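You operate a simulated robot arm through the tools that you are given. There is no shell and no other tool. Be economical: measure what you need, move in short steps, check, and stop when the job is done.

You are at the controls of a simulated robot arm. One attempt, no reset.

Task
Count two presses of the plugged grey hand switch on the tester at 5 V.
Fine: then power knob off, volts knob back to 12 V; leave it plugged.

Only the result counts: the job must be done as asked and must still hold three seconds after the hand-in. Knocking over, shifting, dropping, spilling or breaking anything else fails it.

Robot
A 6-joint arm with a two-finger parallel gripper, fixed in place. Base frame: the origin is at the foot of the arm, x ahead of it, y to its left, z up; the work surface is at about z = 900. Lengths are in mm, angles in degrees, forces in N, time in s.
With the tool pointing down near the work surface it reaches from about 240 to 640 mm from the base axis. Its first joint turns from -66.0 to 66.0 degrees. Payload 2.7 kg.
The TCP is the grasp point between the finger pads, 23 mm short of the fingertips. In the tool frame z runs along the fingers and y along their closing line. The gripper opens to 94 mm. The fingers are 38 mm wide and 10 mm thick; the gripper's body (54 by 96 mm) begins 39 mm behind the TCP.
Orientation is told as [roll, pitch, yaw] about the base's x, y, z axes, in that order, counted from this pose: with the fingers straight down and closing along the base's y, the tool's x points along the base's -x, its y along +y and its z along -z.

Tools
- The arm moves only by the tool play_rows. Its argument "deltas" is one flat list of numbers, 7 for each row, row after row: the shift along the base's x, y, z in units of 500 mm (1.0 is 500 mm), then the turn, a rotation vector about the base's x, y, z in units of 90 degrees (1.0 is 90 degrees), then the gripper command, from -1 (shut) to 1 (fully open), values between in proportion. In form: [dx, dy, dz, wx, wy, wz, jaw, dx, dy, dz, wx, wy, wz, jaw, ...]. A call has 1 to 10 rows; each row is the pose to reach, as a shift and turn from the pose commanded when the call began. A call with a number of a shift or a turn outside -1 to 1 is refused whole. Rows are played at 5 a second. More than 50 mm and 8.6 degrees between two rows, or a gripper value outside its range, and nothing of the call is played. A pose out of reach is approached as far as the arm can. The call stops where the force on the tool passes 60 N (or 10 N more than at its start, if that is more) or the arm is blocked; 0.2 s more then pass. Each finger travels about 45 mm/s and halts on what it meets, pressing with about 42 N; the grip force reading is that of the motor and also rises with nothing between the fingers. The clock runs only during rows and for 0.2 s after the last one: add rows that repeat a pose to give the fingers time. It gives the time, the measured TCP pose, the force on the tool (base axes), the opening and the grip force at its end, in the units of the frame above (readings bear some noise), with the torque about the TCP (base axes, N m) and any sound that the robot's microphone picked up.
- Cameras (640 x 400 px; columns grow to the right, rows downward): "scene" is fixed at [74.1, -424.6, 1421.5]; the picture's right is [0.82, -0.57, 0.00], its down [-0.23, -0.33, -0.91] and it looks along [0.52, 0.75, -0.41] (base axes); focal length 336 px, centre (320, 200). "wrist" rides on the gripper at [86, 16, -75] in the tool frame; the picture's right is [-0.18, 0.98, 0.00], its down [-0.58, -0.11, -0.81] and it looks along [-0.79, -0.15, 0.59] (tool axes); focal length 243 px, centre (320, 200). There is no depth. A picture from a camera that has moved, and an enlarged one, comes with that camera's place and axes in the base frame and with its lens.
- capture(camera): a new picture of that camera. The clock stands still meanwhile.
- close_up(camera, box): a new picture of the part [left, top, right, bottom] of that camera's present view, enlarged. The clock stands still meanwhile.
- sign_off(): hands the job in; it is judged then, once.

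Go step by step. Nothing tells you positions but the pictures and the camera data: compare them with the known pose of the tool, close in by small moves and look again before you grip or let go. The budget is 120 turns and 76 pictures, counting those below and the enlarged ones. Unless the task says otherwise, let go and move clear before handing in, and close with one line.

The tools are called after "Emit:" as a command line: name --argument value ..., lists and objects as JSON in quotes. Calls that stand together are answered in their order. play_rows: Moves the arm, as the interface text tells. Its arguments: {"type":"object","properties":{"deltas":{"type":"array"}},"required":["deltas"]} The other tools are called the same way: capture (camera) takes a picture; close_up (camera, box) takes an enlarged picture of a part of a camera's view; sign_off () hands the job in.

At the start:

```text
time_s: 0.0
ee_pos: [356.4, 36.9, 1258.5]
tool_rot: [-0.1, -0.1, 0.0]
force: [-1.3, 0.6, -0.5]
ft_torque: [-0.01, 0.02, 0.03]
width: 93.8
grip_force: 0.0
```

scene: 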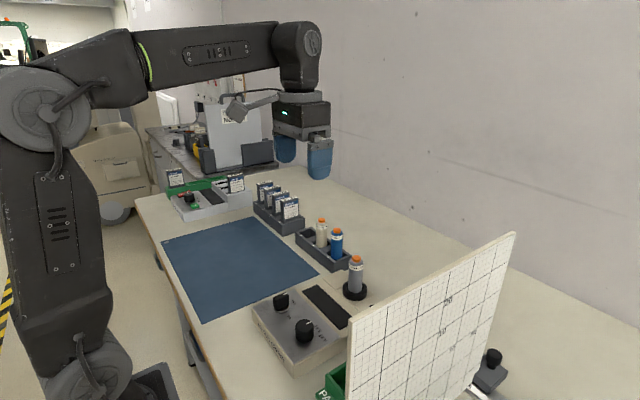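
wrist: 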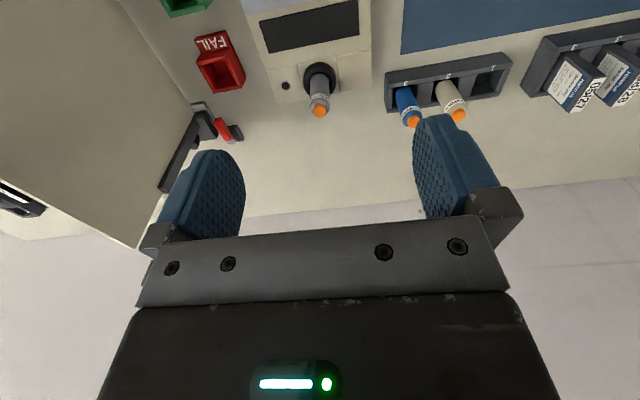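

I see a tester box with two knobs, a dark display and a grey hand switch with an orange button standing in its socket. I'll look closer.

Emit:
close_up --camera "scene" --box '[240, 240, 400, 380]'

Emit:
close_up --camera "wrist" --box '[150, 0, 450, 190]'

Emit:
close_up --camera "scene" --box '[150, 160, 330, 270]'

```text
2.86 times, centred on (320, 310) of scene
camera zoom: at [74.1, -424.6, 1421.5], right [0.82, -0.57, 0.0], down [-0.23, -0.33, -0.91], along [0.52, 0.75, -0.41], focal length 959 px, centre (320, -114)
```

zoom: 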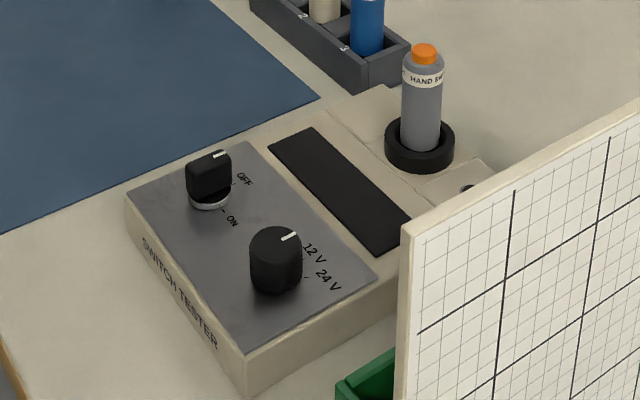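

```text
2.11 times, centred on (300, 95) of wrist
camera zoom: at [270.1, 53.6, 1331.1], right [0.18, 0.98, 0.0], down [0.58, -0.11, 0.81], along [0.79, -0.15, -0.59], focal length 511 px, centre (362, 421)
```

zoom: 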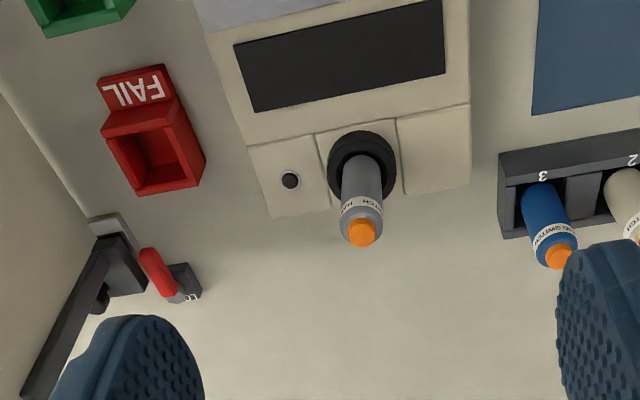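

```text
3.56 times, centred on (240, 215) of scene
camera zoom: at [74.1, -424.6, 1421.5], right [0.82, -0.57, 0.0], down [-0.23, -0.33, -0.91], along [0.52, 0.75, -0.41], focal length 1194 px, centre (604, 147)
```

zoom: 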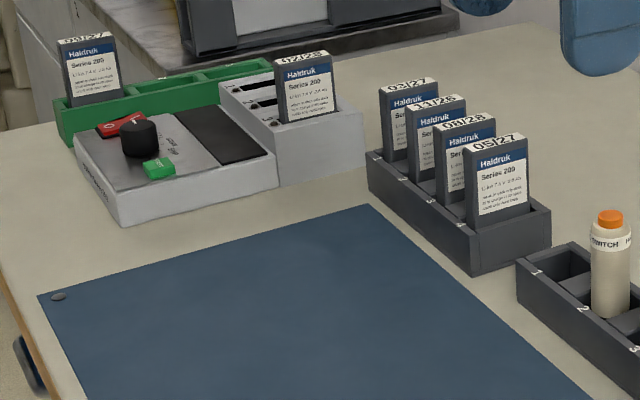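

Button top is about (471, 15, 1020); the power knob is near (305, 41) and the volts knob near (307, -42). I'll move back to see the knobs from the wrist camera.

Emit:
play_rows --deltas '[-0.045, -0.01, -0.03, 0, 0, 0, 1, -0.09, -0.02, -0.06, 0, 0, 0, 1, -0.13, -0.03, -0.09, 0, 0, 0, 1, -0.172, -0.04, -0.12, 0, 0, 0, 1, -0.172, -0.04, -0.12, 0, 0, 0, 1]'

Emit:
capture --camera "wrist"

Emit:
capture --camera "scene"

```text
time_s: 1.2
ee_pos: [271.5, 16.6, 1197.0]
tool_rot: [-0.1, -0.2, 0.0]
force: [0.1, 0.4, 0.4]
ft_torque: [0.0, -0.04, 0.02]
width: 93.9
grip_force: 0.0
```

```text
70 pictures are left
camera wrist: at [183.7, 33.6, 1271.3], right [0.18, 0.98, 0.0], down [0.58, -0.11, 0.81], along [0.79, -0.15, -0.59], focal length 243 px, centre (320, 200)
```

wrist: 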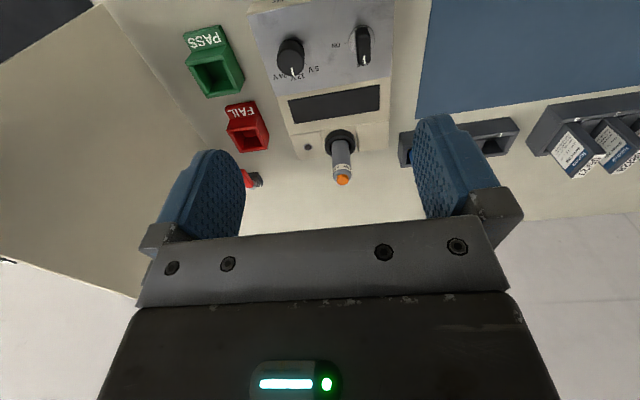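

```text
69 pictures are left
```

scene: 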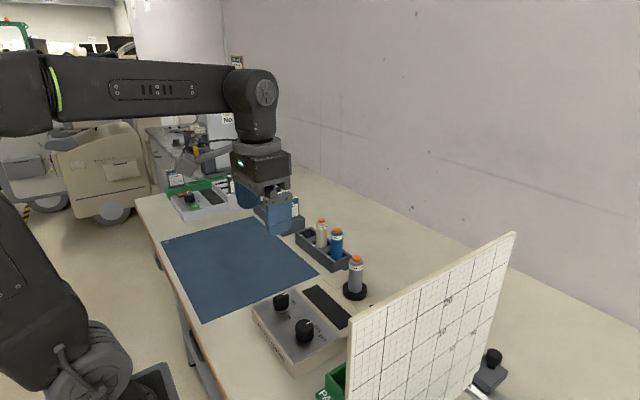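

Emit:
close_up --camera "wrist" --box '[240, 0, 400, 100]'

```text
4.00 times, centred on (320, 50) of wrist
camera zoom: at [183.7, 33.6, 1271.3], right [0.18, 0.98, 0.0], down [0.58, -0.11, 0.81], along [0.79, -0.15, -0.59], focal length 970 px, centre (320, 800)
```

zoom: 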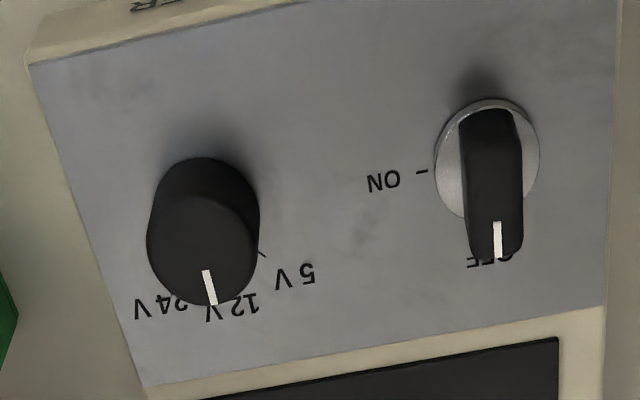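

The knobs resolve to: volts knob at about (315, -29) with its top near z 962, set to 12 V, with 5 V about +45°. The power knob is at about (314, 61) on OFF, with ON at -90°. I'll move above the volts knob.

Emit:
play_rows --deltas '[0.02, -0.02, -0.07, 0, 0, 0, 0.4, 0.04, -0.04, -0.14, 0, 0, 0, 0.4, 0.06, -0.06, -0.21, 0, 0, 0, 0.4, 0.08, -0.08, -0.28, 0, 0, 0, 0.4, 0.087, -0.091, -0.34, 0, 0, 0, 0.4, 0.087, -0.091, -0.374, 0, 0, 0, 0.4, 0.087, -0.091, -0.374, 0, 0, 0, 0.4]'

Emit:
capture --camera "wrist"

Emit:
close_up --camera "scene" --box '[240, 240, 400, 380]'

```text
time_s: 2.8
ee_pos: [313.3, -28.3, 1011.2]
tool_rot: [-0.1, -0.2, 0.0]
force: [0.4, -0.4, 0.7]
ft_torque: [-0.01, -0.03, 0.01]
width: 66.1
grip_force: 0.1
```

```text
67 pictures are left
camera wrist: at [227.4, -12.1, 1084.3], right [0.18, 0.98, 0.0], down [0.58, -0.11, 0.81], along [0.79, -0.15, -0.59], focal length 243 px, centre (320, 200)
```

wrist: 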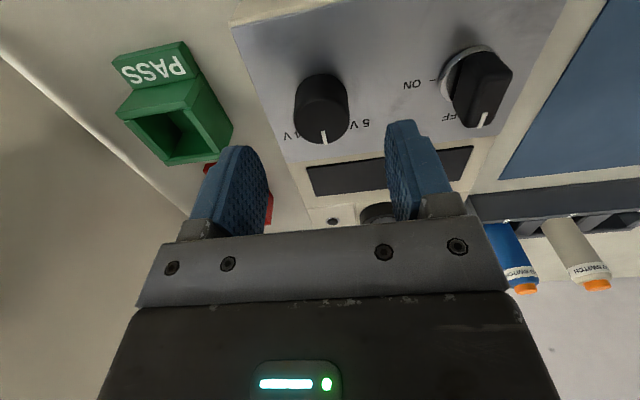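

```text
2.86 times, centred on (320, 310) of scene
camera zoom: at [74.1, -424.6, 1421.5], right [0.82, -0.57, 0.0], down [-0.23, -0.33, -0.91], along [0.52, 0.75, -0.41], focal length 959 px, centre (320, -114)
```

zoom: 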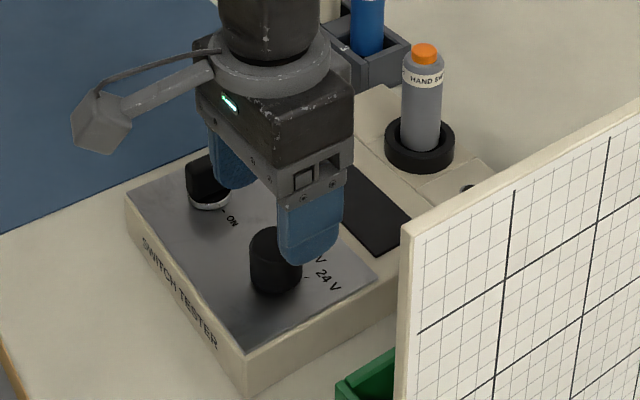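

Knob and TCP agree within a couple of mm. I'll go down to fingertip z ≈ 945 and close on the knob.

Emit:
play_rows --deltas '[0.001, 0, -0.043, 0, 0, 0, 0.4, 0.001, 0, -0.086, 0, 0, 0, 0.4, 0.001, 0, -0.086, 0, 0, 0, 0.4]'

Emit:
close_up --camera "scene" --box '[240, 240, 400, 380]'

Emit:
capture --camera "wrist"

```text
time_s: 3.6
ee_pos: [314.4, -29.5, 966.6]
tool_rot: [0.0, -0.2, 0.0]
force: [0.0, 0.4, -0.3]
ft_torque: [0.0, -0.01, 0.03]
width: 65.9
grip_force: 0.2
```

```text
2.86 times, centred on (320, 310) of scene
camera zoom: at [74.1, -424.6, 1421.5], right [0.82, -0.57, 0.0], down [-0.23, -0.33, -0.91], along [0.52, 0.75, -0.41], focal length 959 px, centre (320, -114)
```

zoom: 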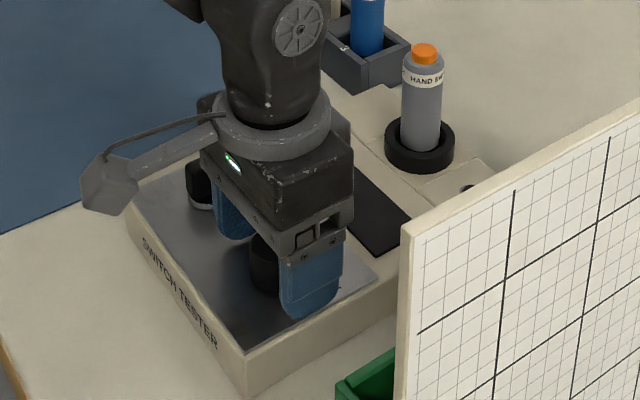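

```text
64 pictures are left
camera wrist: at [227.8, -12.1, 1041.2], right [0.18, 0.98, 0.0], down [0.58, -0.11, 0.81], along [0.79, -0.15, -0.59], focal length 243 px, centre (320, 200)
```

wrist: 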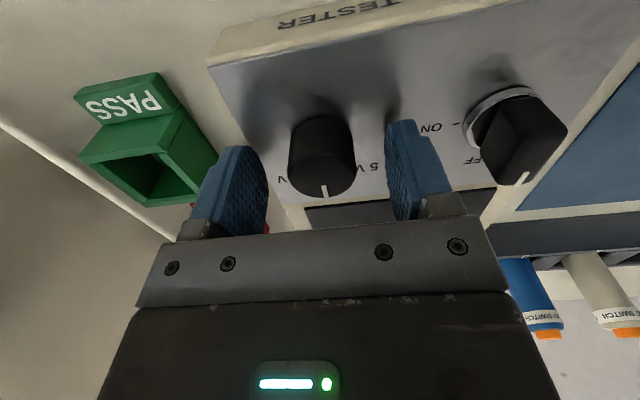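

Well centred. Closing on the knob.

Emit:
play_rows --deltas '[0, 0, 0, 0, 0, 0, -0.4, 0, 0, 0, 0, 0, 0, -0.4, 0, 0, 0, 0, 0, 0, -0.4, 0, 0, 0, 0, 0, 0, -0.4, 0, 0, 0, 0, 0, 0, -0.4]'

```text
time_s: 4.8
ee_pos: [314.6, -28.5, 967.2]
tool_rot: [0.0, -0.2, -0.1]
force: [-0.1, 15.7, -4.3]
ft_torque: [-0.15, -0.1, 0.03]
width: 34.2
grip_force: 45.7
```

Gripped at 34 mm with a small side force. I'll ease +1 mm in y and turn +45° toward 5 V.

Emit:
play_rows --deltas '[0, 0.002, 0, 0, 0, 0, -0.4, 0, 0.002, 0, 0, 0, 0.0833, -0.4, 0, 0.002, 0, 0, 0, 0.1667, -0.4, 0, 0.002, 0, 0, 0, 0.25, -0.4, 0, 0.002, 0, 0, 0, 0.3333, -0.4, 0, 0.002, 0, 0, 0, 0.4167, -0.4, 0, 0.002, 0, 0, 0, 0.5, -0.4, 0, 0.002, 0, 0, 0, 0.5, -0.4]'

Emit:
capture --camera "wrist"

```text
time_s: 6.6
ee_pos: [314.8, -28.5, 969.1]
tool_rot: [0.0, -0.1, 45.2]
force: [-3.4, -17.7, 2.2]
ft_torque: [-0.04, 0.26, -0.15]
width: 33.8
grip_force: 44.8
```

```text
63 pictures are left
camera wrist: at [242.1, -77.9, 1041.5], right [-0.57, 0.82, 0.0], down [0.49, 0.33, 0.81], along [0.67, 0.46, -0.59], focal length 243 px, centre (320, 200)
```

wrist: 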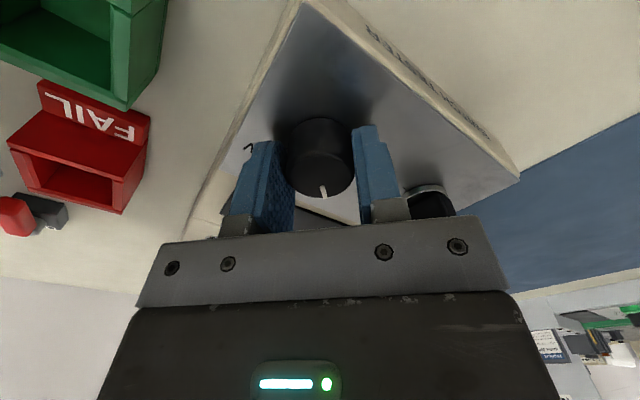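

The knob turned with the gripper. Releasing and rising.

Emit:
play_rows --deltas '[0, 0, 0, 0, 0, 0, 0.3, 0, 0, 0, 0, 0, 0, 0.3, 0, 0, 0, 0, 0, 0, 0.3, 0, 0, 0, 0, 0, 0, 0.3, 0, 0, 0.06, 0, 0, 0, 0.3, 0, 0, 0.14, 0, 0, 0, 0.3, 0, 0, 0.16, 0, 0, 0, 0.3]'

Emit:
play_rows --deltas '[0, 0.03, 0, 0, 0, -0.0833, 0.3, 0, 0.06, 0, 0, 0, -0.1667, 0.3, 0, 0.09, 0, 0, 0, -0.25, 0.3, 0, 0.12, 0, 0, 0, -0.3333, 0.3, 0, 0.15, 0, 0, 0, -0.4167, 0.3, 0, 0.178, 0, 0, 0, -0.5, 0.3, 0, 0.178, 0, 0, 0, -0.5, 0.3]'

Emit:
capture --camera "wrist"

Emit:
close_up --camera "scene" --box '[240, 240, 400, 380]'

```text
time_s: 8.2
ee_pos: [315.3, -27.8, 1048.2]
tool_rot: [0.0, -0.1, 45.1]
force: [0.3, 0.0, -0.6]
ft_torque: [0.02, 0.03, -0.03]
width: 61.0
grip_force: 0.0
```

```text
time_s: 9.8
ee_pos: [315.5, 61.9, 1048.0]
tool_rot: [0.0, -0.3, 0.0]
force: [0.1, -0.3, 0.0]
ft_torque: [-0.02, -0.01, 0.06]
width: 61.3
grip_force: 0.2
```

```text
62 pictures are left
camera wrist: at [228.5, 78.2, 1121.5], right [0.19, 0.98, 0.0], down [0.58, -0.11, 0.81], along [0.79, -0.15, -0.59], focal length 243 px, centre (320, 200)
```

wrist: 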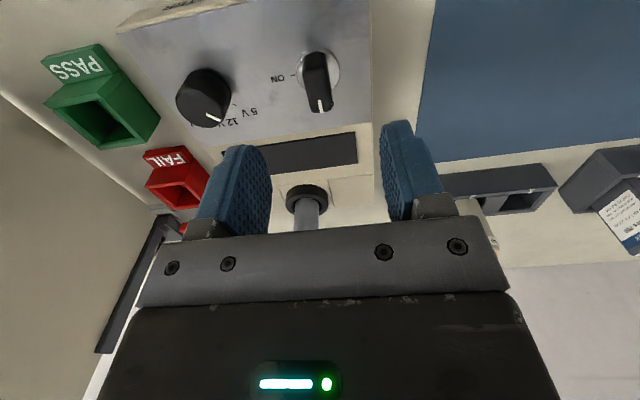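

```text
2.86 times, centred on (320, 310) of scene
camera zoom: at [74.1, -424.5, 1421.5], right [0.82, -0.57, 0.0], down [-0.23, -0.33, -0.91], along [0.52, 0.75, -0.41], focal length 959 px, centre (320, -114)
```

zoom: 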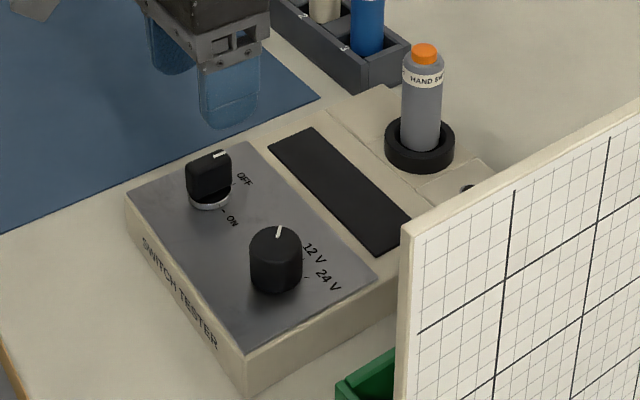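

Emit:
close_up --camera "wrist" --box '[160, 40, 360, 165]'

```text
3.20 times, centred on (260, 102) of wrist
camera zoom: at [228.5, 78.2, 1121.5], right [0.19, 0.98, 0.0], down [0.58, -0.11, 0.81], along [0.79, -0.15, -0.59], focal length 776 px, centre (512, 512)
```

zoom: 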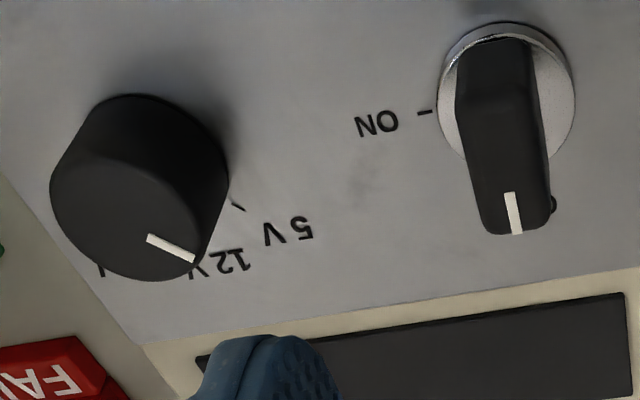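

The volts pointer is at 5 V and the power knob centre is about (313, 61). I'll descend and grip the power knob.

Emit:
play_rows --deltas '[-0.004, -0.001, -0.06, 0, 0, 0, 0.1, -0.004, -0.001, -0.12, 0, 0, 0, 0.1, -0.004, -0.001, -0.16, 0, 0, 0, 0.1, -0.004, -0.001, -0.16, 0, 0, 0, 0.1, -0.004, -0.001, -0.16, 0, 0, 0, -0.8, -0.004, -0.001, -0.16, 0, 0, 0, -0.8, -0.004, -0.001, -0.16, 0, 0, 0, -0.8, -0.004, -0.001, -0.16, 0, 0, 0, -0.8]'

Emit:
capture --camera "wrist"

```text
time_s: 11.6
ee_pos: [312.5, 60.4, 967.2]
tool_rot: [-0.1, -0.1, 0.0]
force: [3.7, -18.7, -4.5]
ft_torque: [-0.47, -0.22, -0.04]
width: 30.2
grip_force: 45.1
```

```text
59 pictures are left
camera wrist: at [226.3, 76.8, 1041.0], right [0.18, 0.98, 0.0], down [0.58, -0.11, 0.81], along [0.79, -0.15, -0.59], focal length 243 px, centre (320, 200)
```

wrist: 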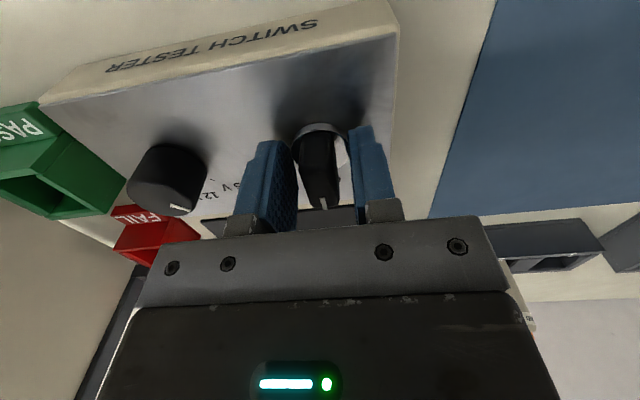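

The fingers met the round bezel (30 mm), not the bar. I'll open, rise ~9 mm and close again.

Emit:
play_rows --deltas '[0, 0, 0, 0, 0, 0, 0.1, 0, 0, 0, 0, 0, 0, 0.1, 0, -0.002, 0.017, 0, 0, 0, 0.1, 0, -0.002, 0.017, 0, 0, 0, 0.1, 0, -0.002, 0.017, 0, 0, 0, -0.8, 0, -0.002, 0.017, 0, 0, 0, -0.8, 0, -0.002, 0.017, 0, 0, 0, -0.8, 0, -0.002, 0.017, 0, 0, 0, -0.8]'

Emit:
capture --camera "wrist"

```text
time_s: 13.4
ee_pos: [312.8, 59.6, 975.9]
tool_rot: [0.0, -0.2, 0.0]
force: [-0.1, -5.1, 3.2]
ft_torque: [0.02, -0.04, 0.01]
width: 15.8
grip_force: 44.6
```

```text
58 pictures are left
camera wrist: at [226.1, 76.7, 1049.5], right [0.18, 0.98, 0.0], down [0.58, -0.11, 0.81], along [0.79, -0.15, -0.59], focal length 243 px, centre (320, 200)
```

wrist: 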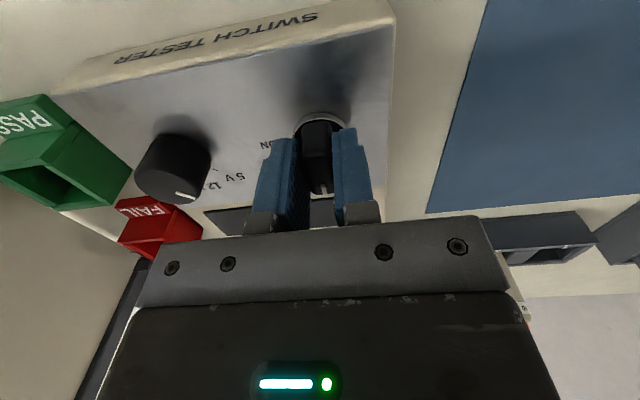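

The bar is gripped at 15.8 mm. Turning -90° toward ON.

Emit:
play_rows --deltas '[0, 0, 0, 0, 0, -0.09, -0.8, 0, 0, 0, 0, 0, -0.18, -0.8, 0, 0, 0, 0, 0, -0.27, -0.8, 0, 0, 0, 0, 0, -0.36, -0.8, 0, 0, 0, 0, 0, -0.45, -0.8, 0, 0, 0, 0, 0, -0.54, -0.8, 0, 0, 0, 0, 0, -0.63, -0.8, 0, 0, 0, 0, 0, -0.72, -0.8, 0, 0, 0, 0, 0, -0.81, -0.8, 0, 0, 0, 0, 0, -0.9, -0.8]'

Emit:
play_rows --deltas '[0, 0, 0, 0, 0, -0.09, -0.8, 0, 0, 0, 0, 0, -0.1, -0.8]'

Emit:
close_up --camera "scene" --box '[240, 240, 400, 380]'

Emit:
capture --camera "wrist"

```text
time_s: 15.6
ee_pos: [313.5, 62.0, 976.2]
tool_rot: [0.4, -0.1, -81.1]
force: [17.4, 40.2, -17.5]
ft_torque: [-0.19, 0.5, 0.08]
width: 16.0
grip_force: 45.0
```

```text
time_s: 16.2
ee_pos: [314.6, 62.9, 975.5]
tool_rot: [0.4, 0.0, -90.2]
force: [20.4, 39.4, -17.4]
ft_torque: [0.25, 0.59, 0.13]
width: 16.0
grip_force: 44.4
```

```text
2.86 times, centred on (320, 310) of scene
camera zoom: at [74.8, -423.4, 1421.8], right [0.82, -0.57, 0.0], down [-0.23, -0.34, -0.91], along [0.52, 0.75, -0.41], focal length 959 px, centre (320, -114)
```

zoom: 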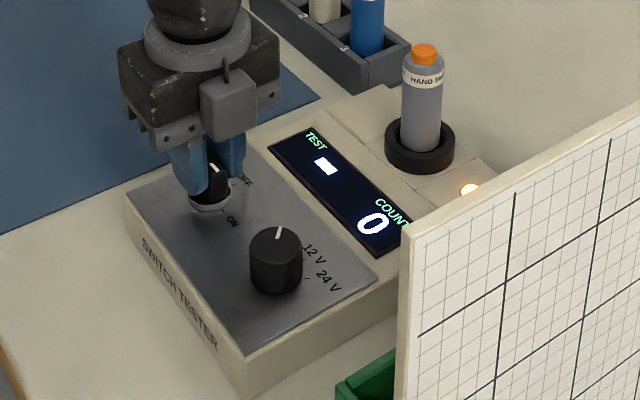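

```text
56 pictures are left
camera wrist: at [330.8, 148.8, 1050.1], right [0.98, -0.19, 0.01], down [-0.12, -0.58, 0.81], along [-0.15, -0.79, -0.59], focal length 243 px, centre (320, 200)
```

wrist: 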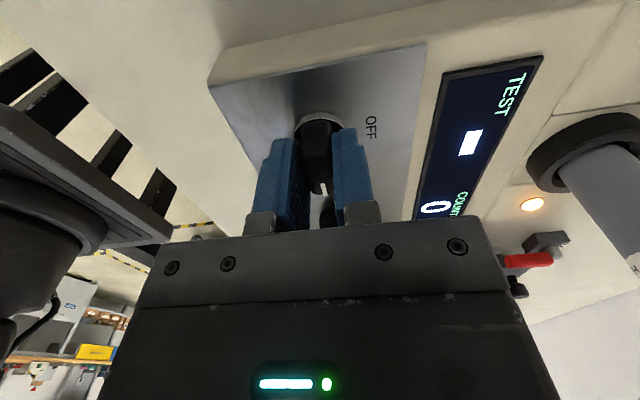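

The tester is on: TEST "-", COUNT 0, lamp lit. Releasing the knob and rising.

Emit:
play_rows --deltas '[0, 0, 0, 0, 0, 0, 0.0, 0, 0, 0, 0, 0, 0, 0.0, 0, 0, 0, 0, 0, 0, 0.0, 0, 0, 0.08, 0, 0, 0, 0.0, 0, 0, 0.16, 0, 0, 0, -0.5, 0, 0, 0.24, 0, 0, 0, -1, 0, 0, 0.28, 0, 0, 0, -1, 0, 0, 0.28, 0, 0, 0, -1]'

Emit:
capture --camera "wrist"

Emit:
close_up --camera "scene" --box '[240, 240, 400, 380]'

```text
time_s: 18.0
ee_pos: [313.4, 59.2, 1115.6]
tool_rot: [0.0, -0.1, -90.0]
force: [0.5, 0.6, 0.1]
ft_torque: [-0.01, -0.02, -0.02]
width: 0.0
grip_force: 41.8
```

```text
55 pictures are left
camera wrist: at [329.7, 146.9, 1189.4], right [0.98, -0.18, 0.0], down [-0.11, -0.58, 0.81], along [-0.15, -0.79, -0.59], focal length 243 px, centre (320, 200)
```

wrist: 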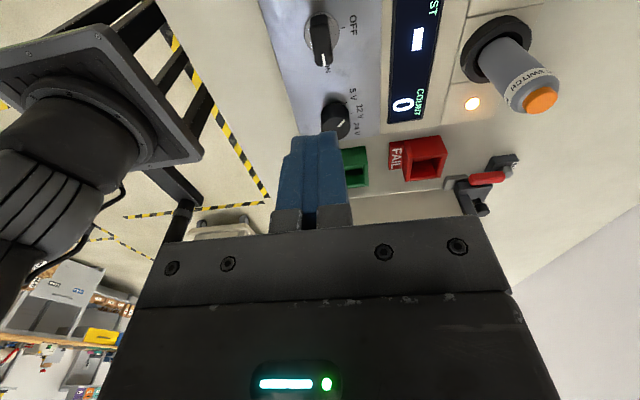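

```text
2.86 times, centred on (320, 310) of scene
camera zoom: at [74.1, -424.6, 1421.5], right [0.82, -0.57, 0.0], down [-0.23, -0.33, -0.91], along [0.52, 0.75, -0.41], focal length 959 px, centre (320, -114)
```

zoom: 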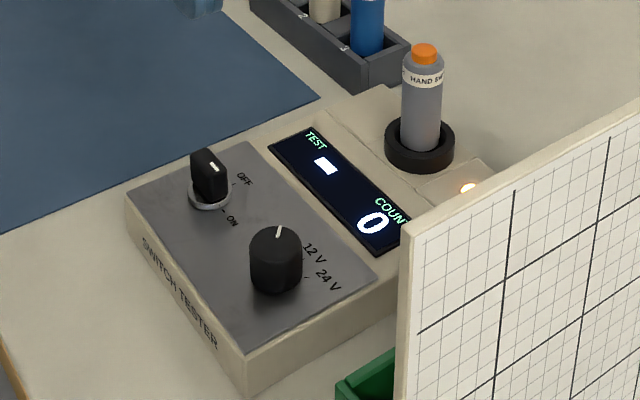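

Button top triangulates to about (472, 17, 1021). Moving above it with closed fingers.

Emit:
play_rows --deltas '[0.07, -0.02, 0, 0, 0, 0, -1, 0.14, -0.04, 0, 0, 0, 0, -1, 0.21, -0.06, 0, 0, 0, 0, -1, 0.28, -0.08, 0, 0, 0, 0, -1, 0.317, -0.085, -0.04, 0, 0, 0, -1, 0.317, -0.085, -0.1, 0, 0, 0, -1, 0.317, -0.085, -0.1, 0, 0, 0, -1]'

Emit:
capture --camera "wrist"

Emit:
close_up --camera "scene" --box '[280, 200, 440, 320]'

```text
time_s: 19.6
ee_pos: [471.9, 17.4, 1065.6]
tool_rot: [-0.1, -0.2, -89.9]
force: [-0.1, 0.6, 0.1]
ft_torque: [-0.01, 0.0, -0.01]
width: 0.0
grip_force: 41.8
```

```text
53 pictures are left
camera wrist: at [488.5, 104.5, 1138.7], right [0.98, -0.18, 0.0], down [-0.11, -0.58, 0.81], along [-0.15, -0.79, -0.59], focal length 243 px, centre (320, 200)
```

wrist: 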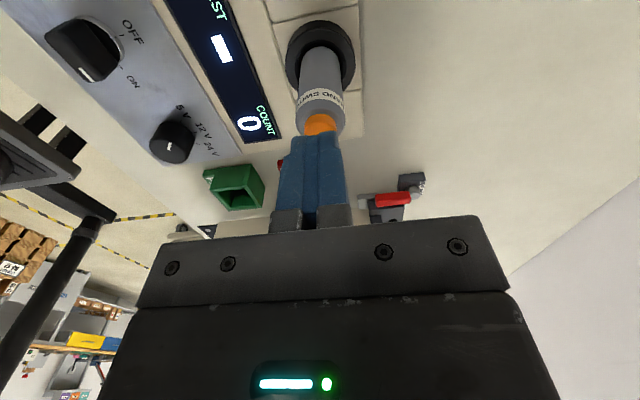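

```text
3.33 times, centred on (360, 260) of scene
camera zoom: at [74.1, -424.6, 1421.5], right [0.82, -0.57, 0.0], down [-0.23, -0.33, -0.91], along [0.52, 0.75, -0.41], focal length 1119 px, centre (187, 0)
```

zoom: 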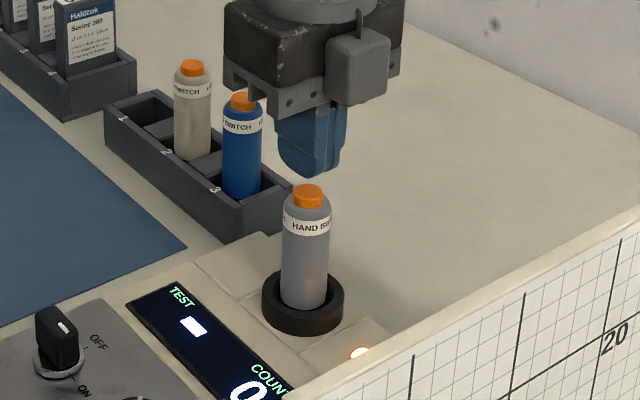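

Aligned. Descending in fine steps.

Emit:
play_rows --deltas '[0, -0.001, -0.02, 0, 0, 0, -1, 0, -0.001, -0.034, 0, 0, 0, -1, 0, -0.001, -0.038, 0, 0, 0, -1, 0, -0.001, -0.042, 0, 0, 0, -1, 0, -0.001, -0.044, 0, 0, 0, -1, 0, -0.001, -0.044, 0, 0, 0, -1]'

Emit:
close_up --camera "scene" --box '[280, 200, 440, 320]'

```text
time_s: 21.0
ee_pos: [471.9, 16.3, 1044.2]
tool_rot: [0.1, -0.2, -90.0]
force: [-0.4, -0.1, 10.8]
ft_torque: [-0.02, 0.01, -0.02]
width: 0.0
grip_force: 42.0
heard: click
```

```text
3.33 times, centred on (360, 260) of scene
camera zoom: at [73.9, -424.6, 1421.5], right [0.82, -0.57, 0.0], down [-0.23, -0.33, -0.91], along [0.52, 0.75, -0.41], focal length 1119 px, centre (187, 0)
```

zoom: 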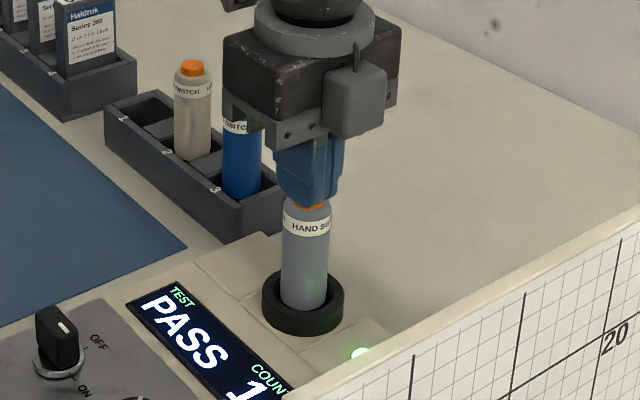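

First press clicked: PASS, COUNT 1. Lifting to let the button reset.

Emit:
play_rows --deltas '[0, 0, 0.02, 0, 0, 0, -1, 0, 0, 0.03, 0, 0, 0, -1, 0, 0, 0.03, 0, 0, 0, -1, 0, 0, 0.03, 0, 0, 0, -1]'

Emit:
close_up --camera "scene" --box '[280, 200, 440, 320]'

```text
time_s: 22.0
ee_pos: [469.9, 16.7, 1059.7]
tool_rot: [0.0, -0.2, -90.0]
force: [-0.8, 0.2, 0.5]
ft_torque: [-0.01, -0.01, -0.02]
width: 0.0
grip_force: 42.3
```

```text
3.33 times, centred on (360, 260) of scene
camera zoom: at [74.1, -424.6, 1421.5], right [0.82, -0.57, 0.0], down [-0.23, -0.33, -0.91], along [0.52, 0.75, -0.41], focal length 1119 px, centre (187, 0)
```

zoom: 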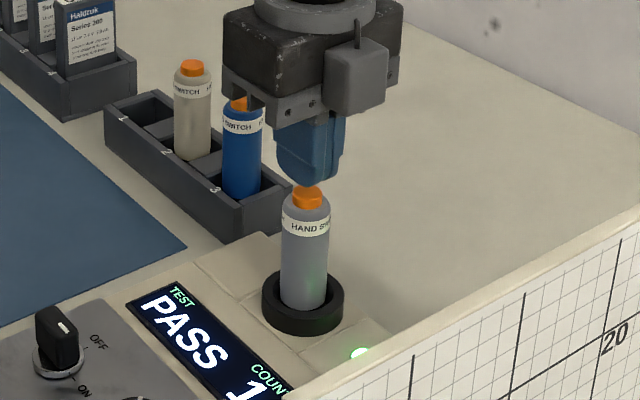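

The button is out again and COUNT holds at 1. Second press, then lift.

Emit:
play_rows --deltas '[0.001, 0, -0.016, 0, 0, 0, -1, 0.001, 0, -0.022, 0, 0, 0, -1, 0.001, 0, -0.026, 0, 0, 0, -1, 0.001, 0, -0.03, 0, 0, 0, -1, 0.001, 0, -0.03, 0, 0, 0, -1]'

Emit:
close_up --camera "scene" --box '[280, 200, 440, 320]'

```text
time_s: 23.2
ee_pos: [471.1, 16.6, 1046.0]
tool_rot: [0.0, -0.3, -90.1]
force: [0.2, -0.3, 10.2]
ft_torque: [0.01, -0.02, 0.01]
width: 0.1
grip_force: 41.5
heard: click
```

```text
3.33 times, centred on (360, 260) of scene
camera zoom: at [73.9, -424.5, 1421.5], right [0.82, -0.57, 0.0], down [-0.23, -0.33, -0.91], along [0.52, 0.75, -0.41], focal length 1119 px, centre (187, 0)
```

zoom: 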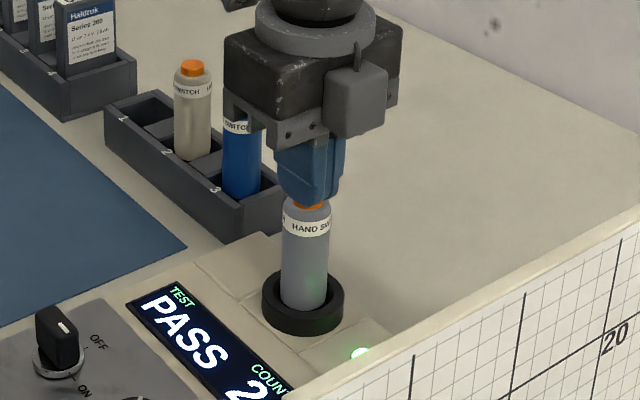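

COUNT 2, PASS. Lifting and going back over the power knob.

Emit:
play_rows --deltas '[0, 0, 0.05, 0, 0, 0, -1, 0, 0, 0.12, 0, 0, 0, -1, -0.07, 0.02, 0.14, 0, 0, 0, -0.5, -0.14, 0.04, 0.14, 0, 0, 0, 0, -0.21, 0.06, 0.14, 0, 0, 0, 0, -0.28, 0.08, 0.12, 0, 0, 0, 0, -0.315, 0.089, 0.08, 0, 0, 0, 0, -0.315, 0.089, 0.0, 0, 0, 0, 0, -0.315, 0.089, 0.0, 0, 0, 0, 0]'

Emit:
capture --camera "wrist"

Emit:
close_up --camera "scene" --box '[240, 240, 400, 380]'

```text
time_s: 25.2
ee_pos: [314.7, 62.4, 1042.9]
tool_rot: [0.0, -0.2, -90.0]
force: [0.4, -0.7, 0.3]
ft_torque: [0.04, -0.01, 0.0]
width: 47.0
grip_force: 0.0
```

```text
48 pictures are left
camera wrist: at [331.0, 148.7, 1116.9], right [0.98, -0.18, 0.0], down [-0.11, -0.58, 0.81], along [-0.15, -0.79, -0.59], focal length 243 px, centre (320, 200)
```

wrist: 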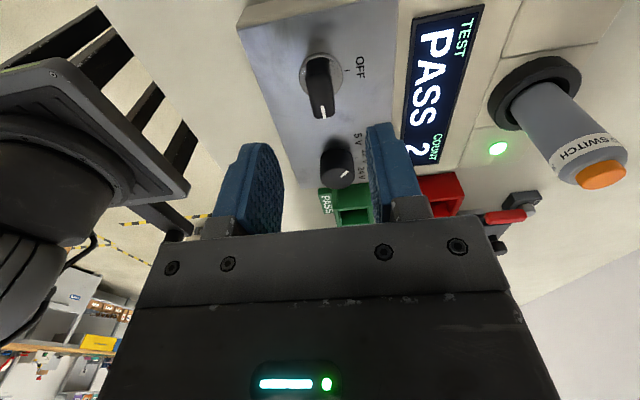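

```text
2.86 times, centred on (320, 310) of scene
camera zoom: at [74.1, -424.6, 1421.5], right [0.82, -0.57, 0.0], down [-0.23, -0.33, -0.91], along [0.52, 0.75, -0.41], focal length 959 px, centre (320, -114)
```

zoom: 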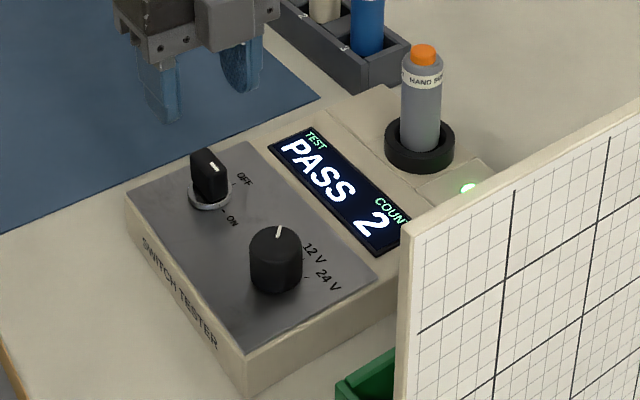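

Good position: knob centre ≈ (315, 62). Descending to grip height and closing.

Emit:
play_rows --deltas '[0, 0, -0.06, 0, 0, 0, 0, 0, 0, -0.12, 0, 0, 0, 0, 0, 0, -0.135, 0, 0, 0, 0, 0, 0, -0.135, 0, 0, 0, 0, 0, 0, -0.135, 0, 0, 0, -0.8, 0, 0, -0.135, 0, 0, 0, -0.8, 0, 0, -0.135, 0, 0, 0, -0.8, 0, 0, -0.135, 0, 0, 0, -0.8]'

Emit:
capture --camera "wrist"

```text
time_s: 27.0
ee_pos: [315.3, 61.9, 974.7]
tool_rot: [0.0, -0.3, -90.0]
force: [6.0, -0.7, -7.5]
ft_torque: [-0.01, -0.17, 0.02]
width: 15.7
grip_force: 45.3
```

```text
46 pictures are left
camera wrist: at [331.3, 148.5, 1049.6], right [0.98, -0.18, 0.0], down [-0.11, -0.58, 0.81], along [-0.15, -0.79, -0.59], focal length 243 px, centre (320, 200)
```

wrist: 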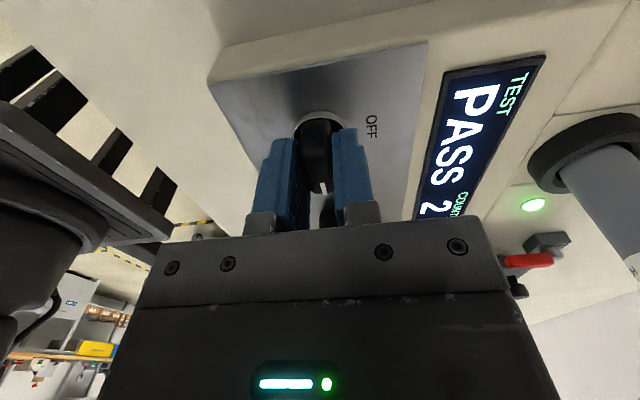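

Gripped at 15.7 mm. Turning +90° to OFF.

Emit:
play_rows --deltas '[0, 0, 0, 0, 0, 0.09, -0.8, 0, 0, 0, 0, 0, 0.18, -0.8, 0, 0, 0, 0, 0, 0.27, -0.8, 0, 0, 0, 0, 0, 0.36, -0.8, 0, 0, 0, 0, 0, 0.45, -0.8, 0, 0, 0, 0, 0, 0.54, -0.8, 0, 0, 0, 0, 0, 0.63, -0.8, 0, 0, 0, 0, 0, 0.72, -0.8, 0, 0, 0, 0, 0, 0.81, -0.8, 0, 0, 0, 0, 0, 0.9, -0.8]'

Emit:
play_rows --deltas '[0, 0, 0, 0, 0, 0.09, -0.8, 0, 0, 0, 0, 0, 0.1, -0.8]'

Emit:
close_up --camera "scene" --box '[240, 240, 400, 380]'

```text
time_s: 29.2
ee_pos: [314.0, 59.9, 975.0]
tool_rot: [-0.2, -0.2, -9.0]
force: [-4.7, -24.1, -10.3]
ft_torque: [-0.24, -1.04, -0.02]
width: 16.0
grip_force: 45.5
```

```text
time_s: 29.8
ee_pos: [313.3, 60.0, 977.0]
tool_rot: [-0.1, 0.0, 0.1]
force: [-0.1, -32.4, -17.1]
ft_torque: [-0.09, -0.73, -0.04]
width: 15.8
grip_force: 44.8
```

```text
2.86 times, centred on (320, 310) of scene
camera zoom: at [74.2, -425.4, 1421.2], right [0.82, -0.57, 0.0], down [-0.23, -0.33, -0.91], along [0.52, 0.75, -0.41], focal length 959 px, centre (320, -114)
```

zoom: 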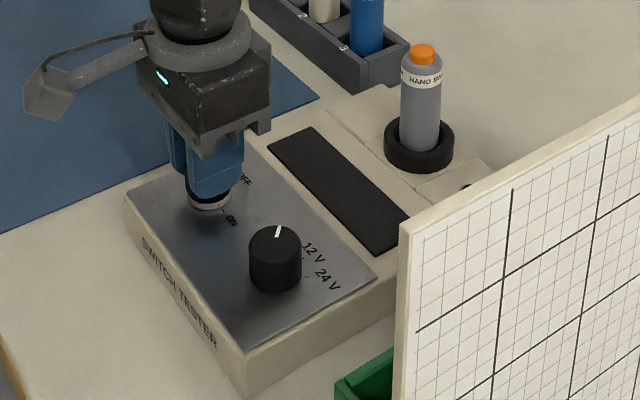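

The display is off. Releasing, then moving over the volts knob with the gripper at +45° to turn it back.

Emit:
play_rows --deltas '[0, 0, 0, 0, 0, 0, 0.1, 0, 0, 0, 0, 0, 0, 0.1, 0, 0, 0, 0, 0, 0, 0.1, 0, 0, 0.06, 0, 0, 0, 0.2, 0, 0, 0.14, 0, 0, 0, 0.3, 0, 0, 0.14, 0, 0, 0, 0.3]'

Emit:
play_rows --deltas '[0, -0.03, 0, 0, 0, 0.0833, 0.3, 0, -0.06, 0, 0, 0, 0.1667, 0.3, 0, -0.09, 0, 0, 0, 0.25, 0.3, 0, -0.12, 0, 0, 0, 0.3333, 0.3, 0, -0.15, 0, 0, 0, 0.4167, 0.3, 0, -0.18, 0, 0, 0, 0.5, 0.3, 0, -0.18, 0, 0, 0, 0.5, 0.3]'

Emit:
capture --camera "wrist"

Emit:
close_up --camera "scene" --box '[240, 240, 400, 380]'

```text
time_s: 31.2
ee_pos: [313.1, 63.4, 1047.7]
tool_rot: [0.0, -0.1, 0.0]
force: [0.1, -0.3, 0.4]
ft_torque: [-0.01, 0.0, -0.03]
width: 61.2
grip_force: 0.1
```

```text
time_s: 32.8
ee_pos: [314.3, -26.9, 1046.0]
tool_rot: [0.0, -0.2, 45.1]
force: [-0.1, 0.5, -0.1]
ft_torque: [-0.02, -0.01, -0.04]
width: 61.3
grip_force: 0.1
```

```text
44 pictures are left
camera wrist: at [241.8, -77.5, 1119.8], right [-0.57, 0.82, 0.0], down [0.49, 0.33, 0.81], along [0.67, 0.46, -0.59], focal length 243 px, centre (320, 200)
```

wrist: 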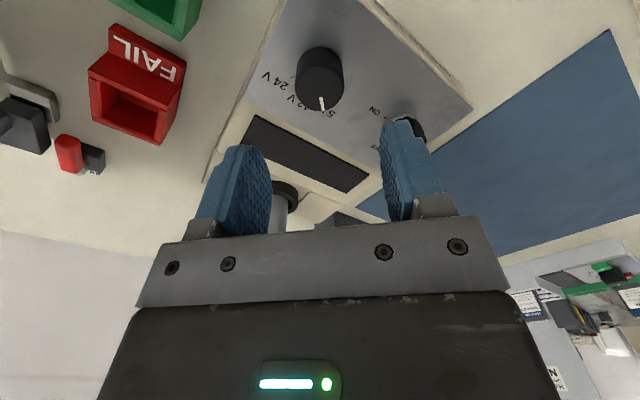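

```text
2.86 times, centred on (320, 310) of scene
camera zoom: at [74.1, -424.6, 1421.5], right [0.82, -0.57, 0.0], down [-0.23, -0.33, -0.91], along [0.52, 0.75, -0.41], focal length 959 px, centre (320, -114)
```

zoom: 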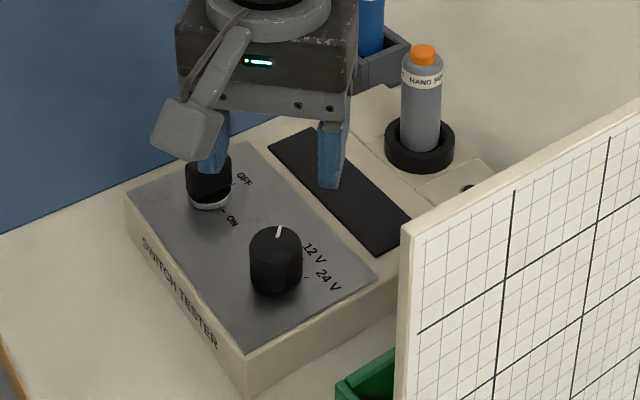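

Power is on OFF. Descending on the volts knob and closing.

Emit:
play_rows --deltas '[0, -0.002, -0.06, 0, 0, 0, 0.3, 0, -0.002, -0.12, 0, 0, 0, 0.3, 0, -0.002, -0.157, 0, 0, 0, 0.3, 0, -0.002, -0.157, 0, 0, 0, 0.3, 0, -0.002, -0.157, 0, 0, 0, -0.4, 0, -0.002, -0.157, 0, 0, 0, -0.4, 0, -0.002, -0.157, 0, 0, 0, -0.4, 0, -0.002, -0.157, 0, 0, 0, -0.4]'

Emit:
capture --camera "wrist"

```text
time_s: 34.6
ee_pos: [312.6, -28.9, 968.7]
tool_rot: [0.2, -0.1, 45.1]
force: [-7.6, 10.6, -1.5]
ft_torque: [0.09, -0.32, -0.04]
width: 33.8
grip_force: 44.3
```

```text
42 pictures are left
camera wrist: at [241.3, -78.5, 1041.4], right [-0.56, 0.83, 0.0], down [0.49, 0.33, 0.81], along [0.67, 0.46, -0.59], focal length 243 px, centre (320, 200)
```

wrist: 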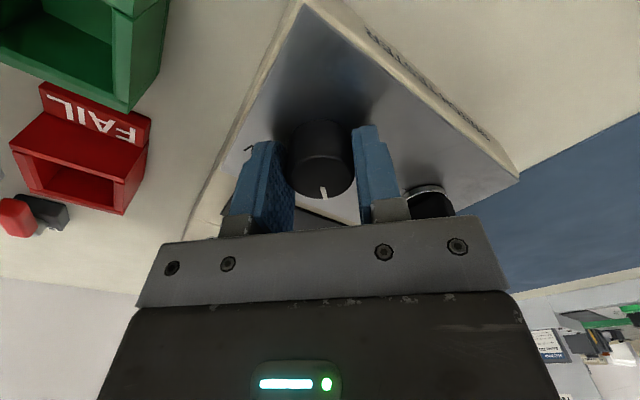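

Gripped. Turning back about -44° to 12 V, then releasing and rising.

Emit:
play_rows --deltas '[0, 0, 0, 0, 0, -0.0817, -0.4, 0, 0, 0, 0, 0, -0.1633, -0.4, 0, 0, 0, 0, 0, -0.245, -0.4, 0, 0, 0, 0, 0, -0.3267, -0.4, 0, 0, 0, 0, 0, -0.4083, -0.4, 0, 0, 0, 0, 0, -0.49, -0.4, 0, 0, 0, 0, 0, -0.49, -0.4]'

Emit:
play_rows --deltas '[0, 0, 0, 0, 0, 0, 0.3, 0, 0, 0, 0, 0, 0, 0.3, 0, 0, 0, 0, 0, 0, 0.3, 0, 0, 0.06, 0, 0, 0, 0.3, 0, 0, 0.14, 0, 0, 0, 0.3, -0.05, 0.02, 0.22, 0, 0, 0, 0.3, -0.08, 0.05, 0.3, 0, 0, 0, 0.3, -0.08, 0.09, 0.38, 0, 0, 0, 0.3, -0.08, 0.09, 0.4, 0, 0, 0, 0.3]'

Emit:
close_up --camera "wrist" --box '[220, 0, 420, 125]'

Emit:
close_up --camera "scene" --box '[240, 240, 400, 380]'

Emit:
capture --camera "scene"

```text
time_s: 36.2
ee_pos: [313.2, -29.0, 967.0]
tool_rot: [0.1, -0.1, 0.7]
force: [-7.6, 35.1, -16.7]
ft_torque: [-0.63, -0.19, 0.04]
width: 33.6
grip_force: 44.4
```

```text
time_s: 38.2
ee_pos: [274.7, 15.3, 1168.6]
tool_rot: [0.0, -0.1, 0.9]
force: [0.2, 0.5, 1.0]
ft_torque: [-0.01, 0.01, 0.02]
width: 61.1
grip_force: 0.0
```

```text
3.20 times, centred on (320, 62) of wrist
camera zoom: at [187.2, 30.5, 1241.8], right [0.17, 0.99, 0.0], down [0.58, -0.1, 0.81], along [0.8, -0.14, -0.59], focal length 776 px, centre (320, 640)
```

zoom: 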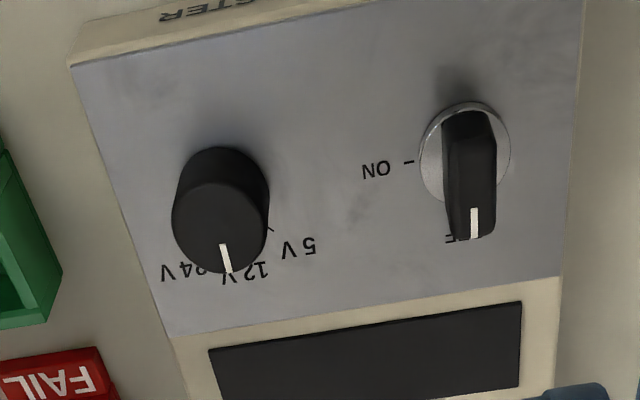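

```text
2.86 times, centred on (320, 310) of scene
camera zoom: at [74.0, -424.6, 1421.5], right [0.82, -0.57, 0.0], down [-0.23, -0.33, -0.91], along [0.52, 0.75, -0.41], focal length 959 px, centre (320, -114)
```

zoom: 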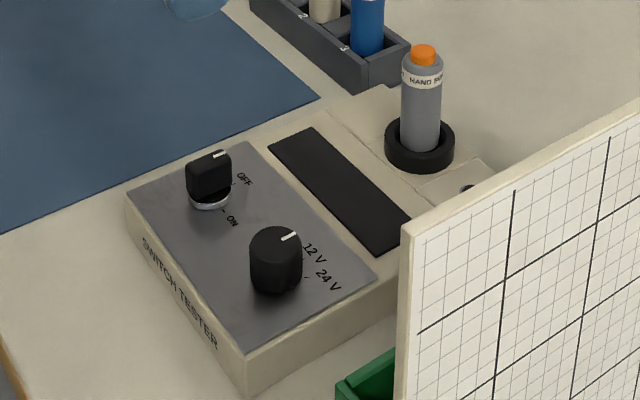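

```text
39 pictures are left
```

scene: 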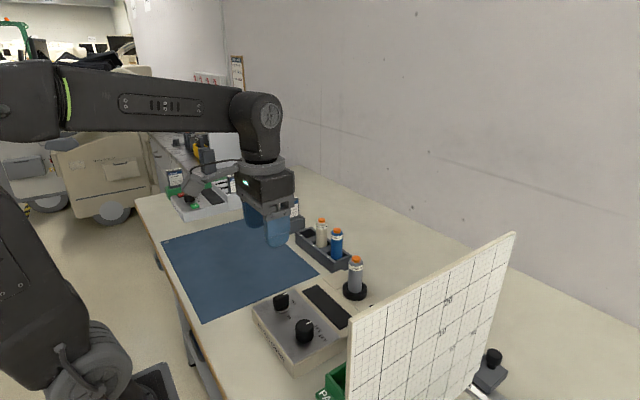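

The volts pointer is back at 12 V, power is on OFF, the switch is still plugged in, and nothing else has moved. I'm handing in.

Emit:
sign_off

```text
The job is handed in.
```

With the volts knob at 5 V, the tester counted two presses of the grey hand switch (PASS, COUNT 2); power is now off, volts are back at 12 V, and the switch is still plugged in.
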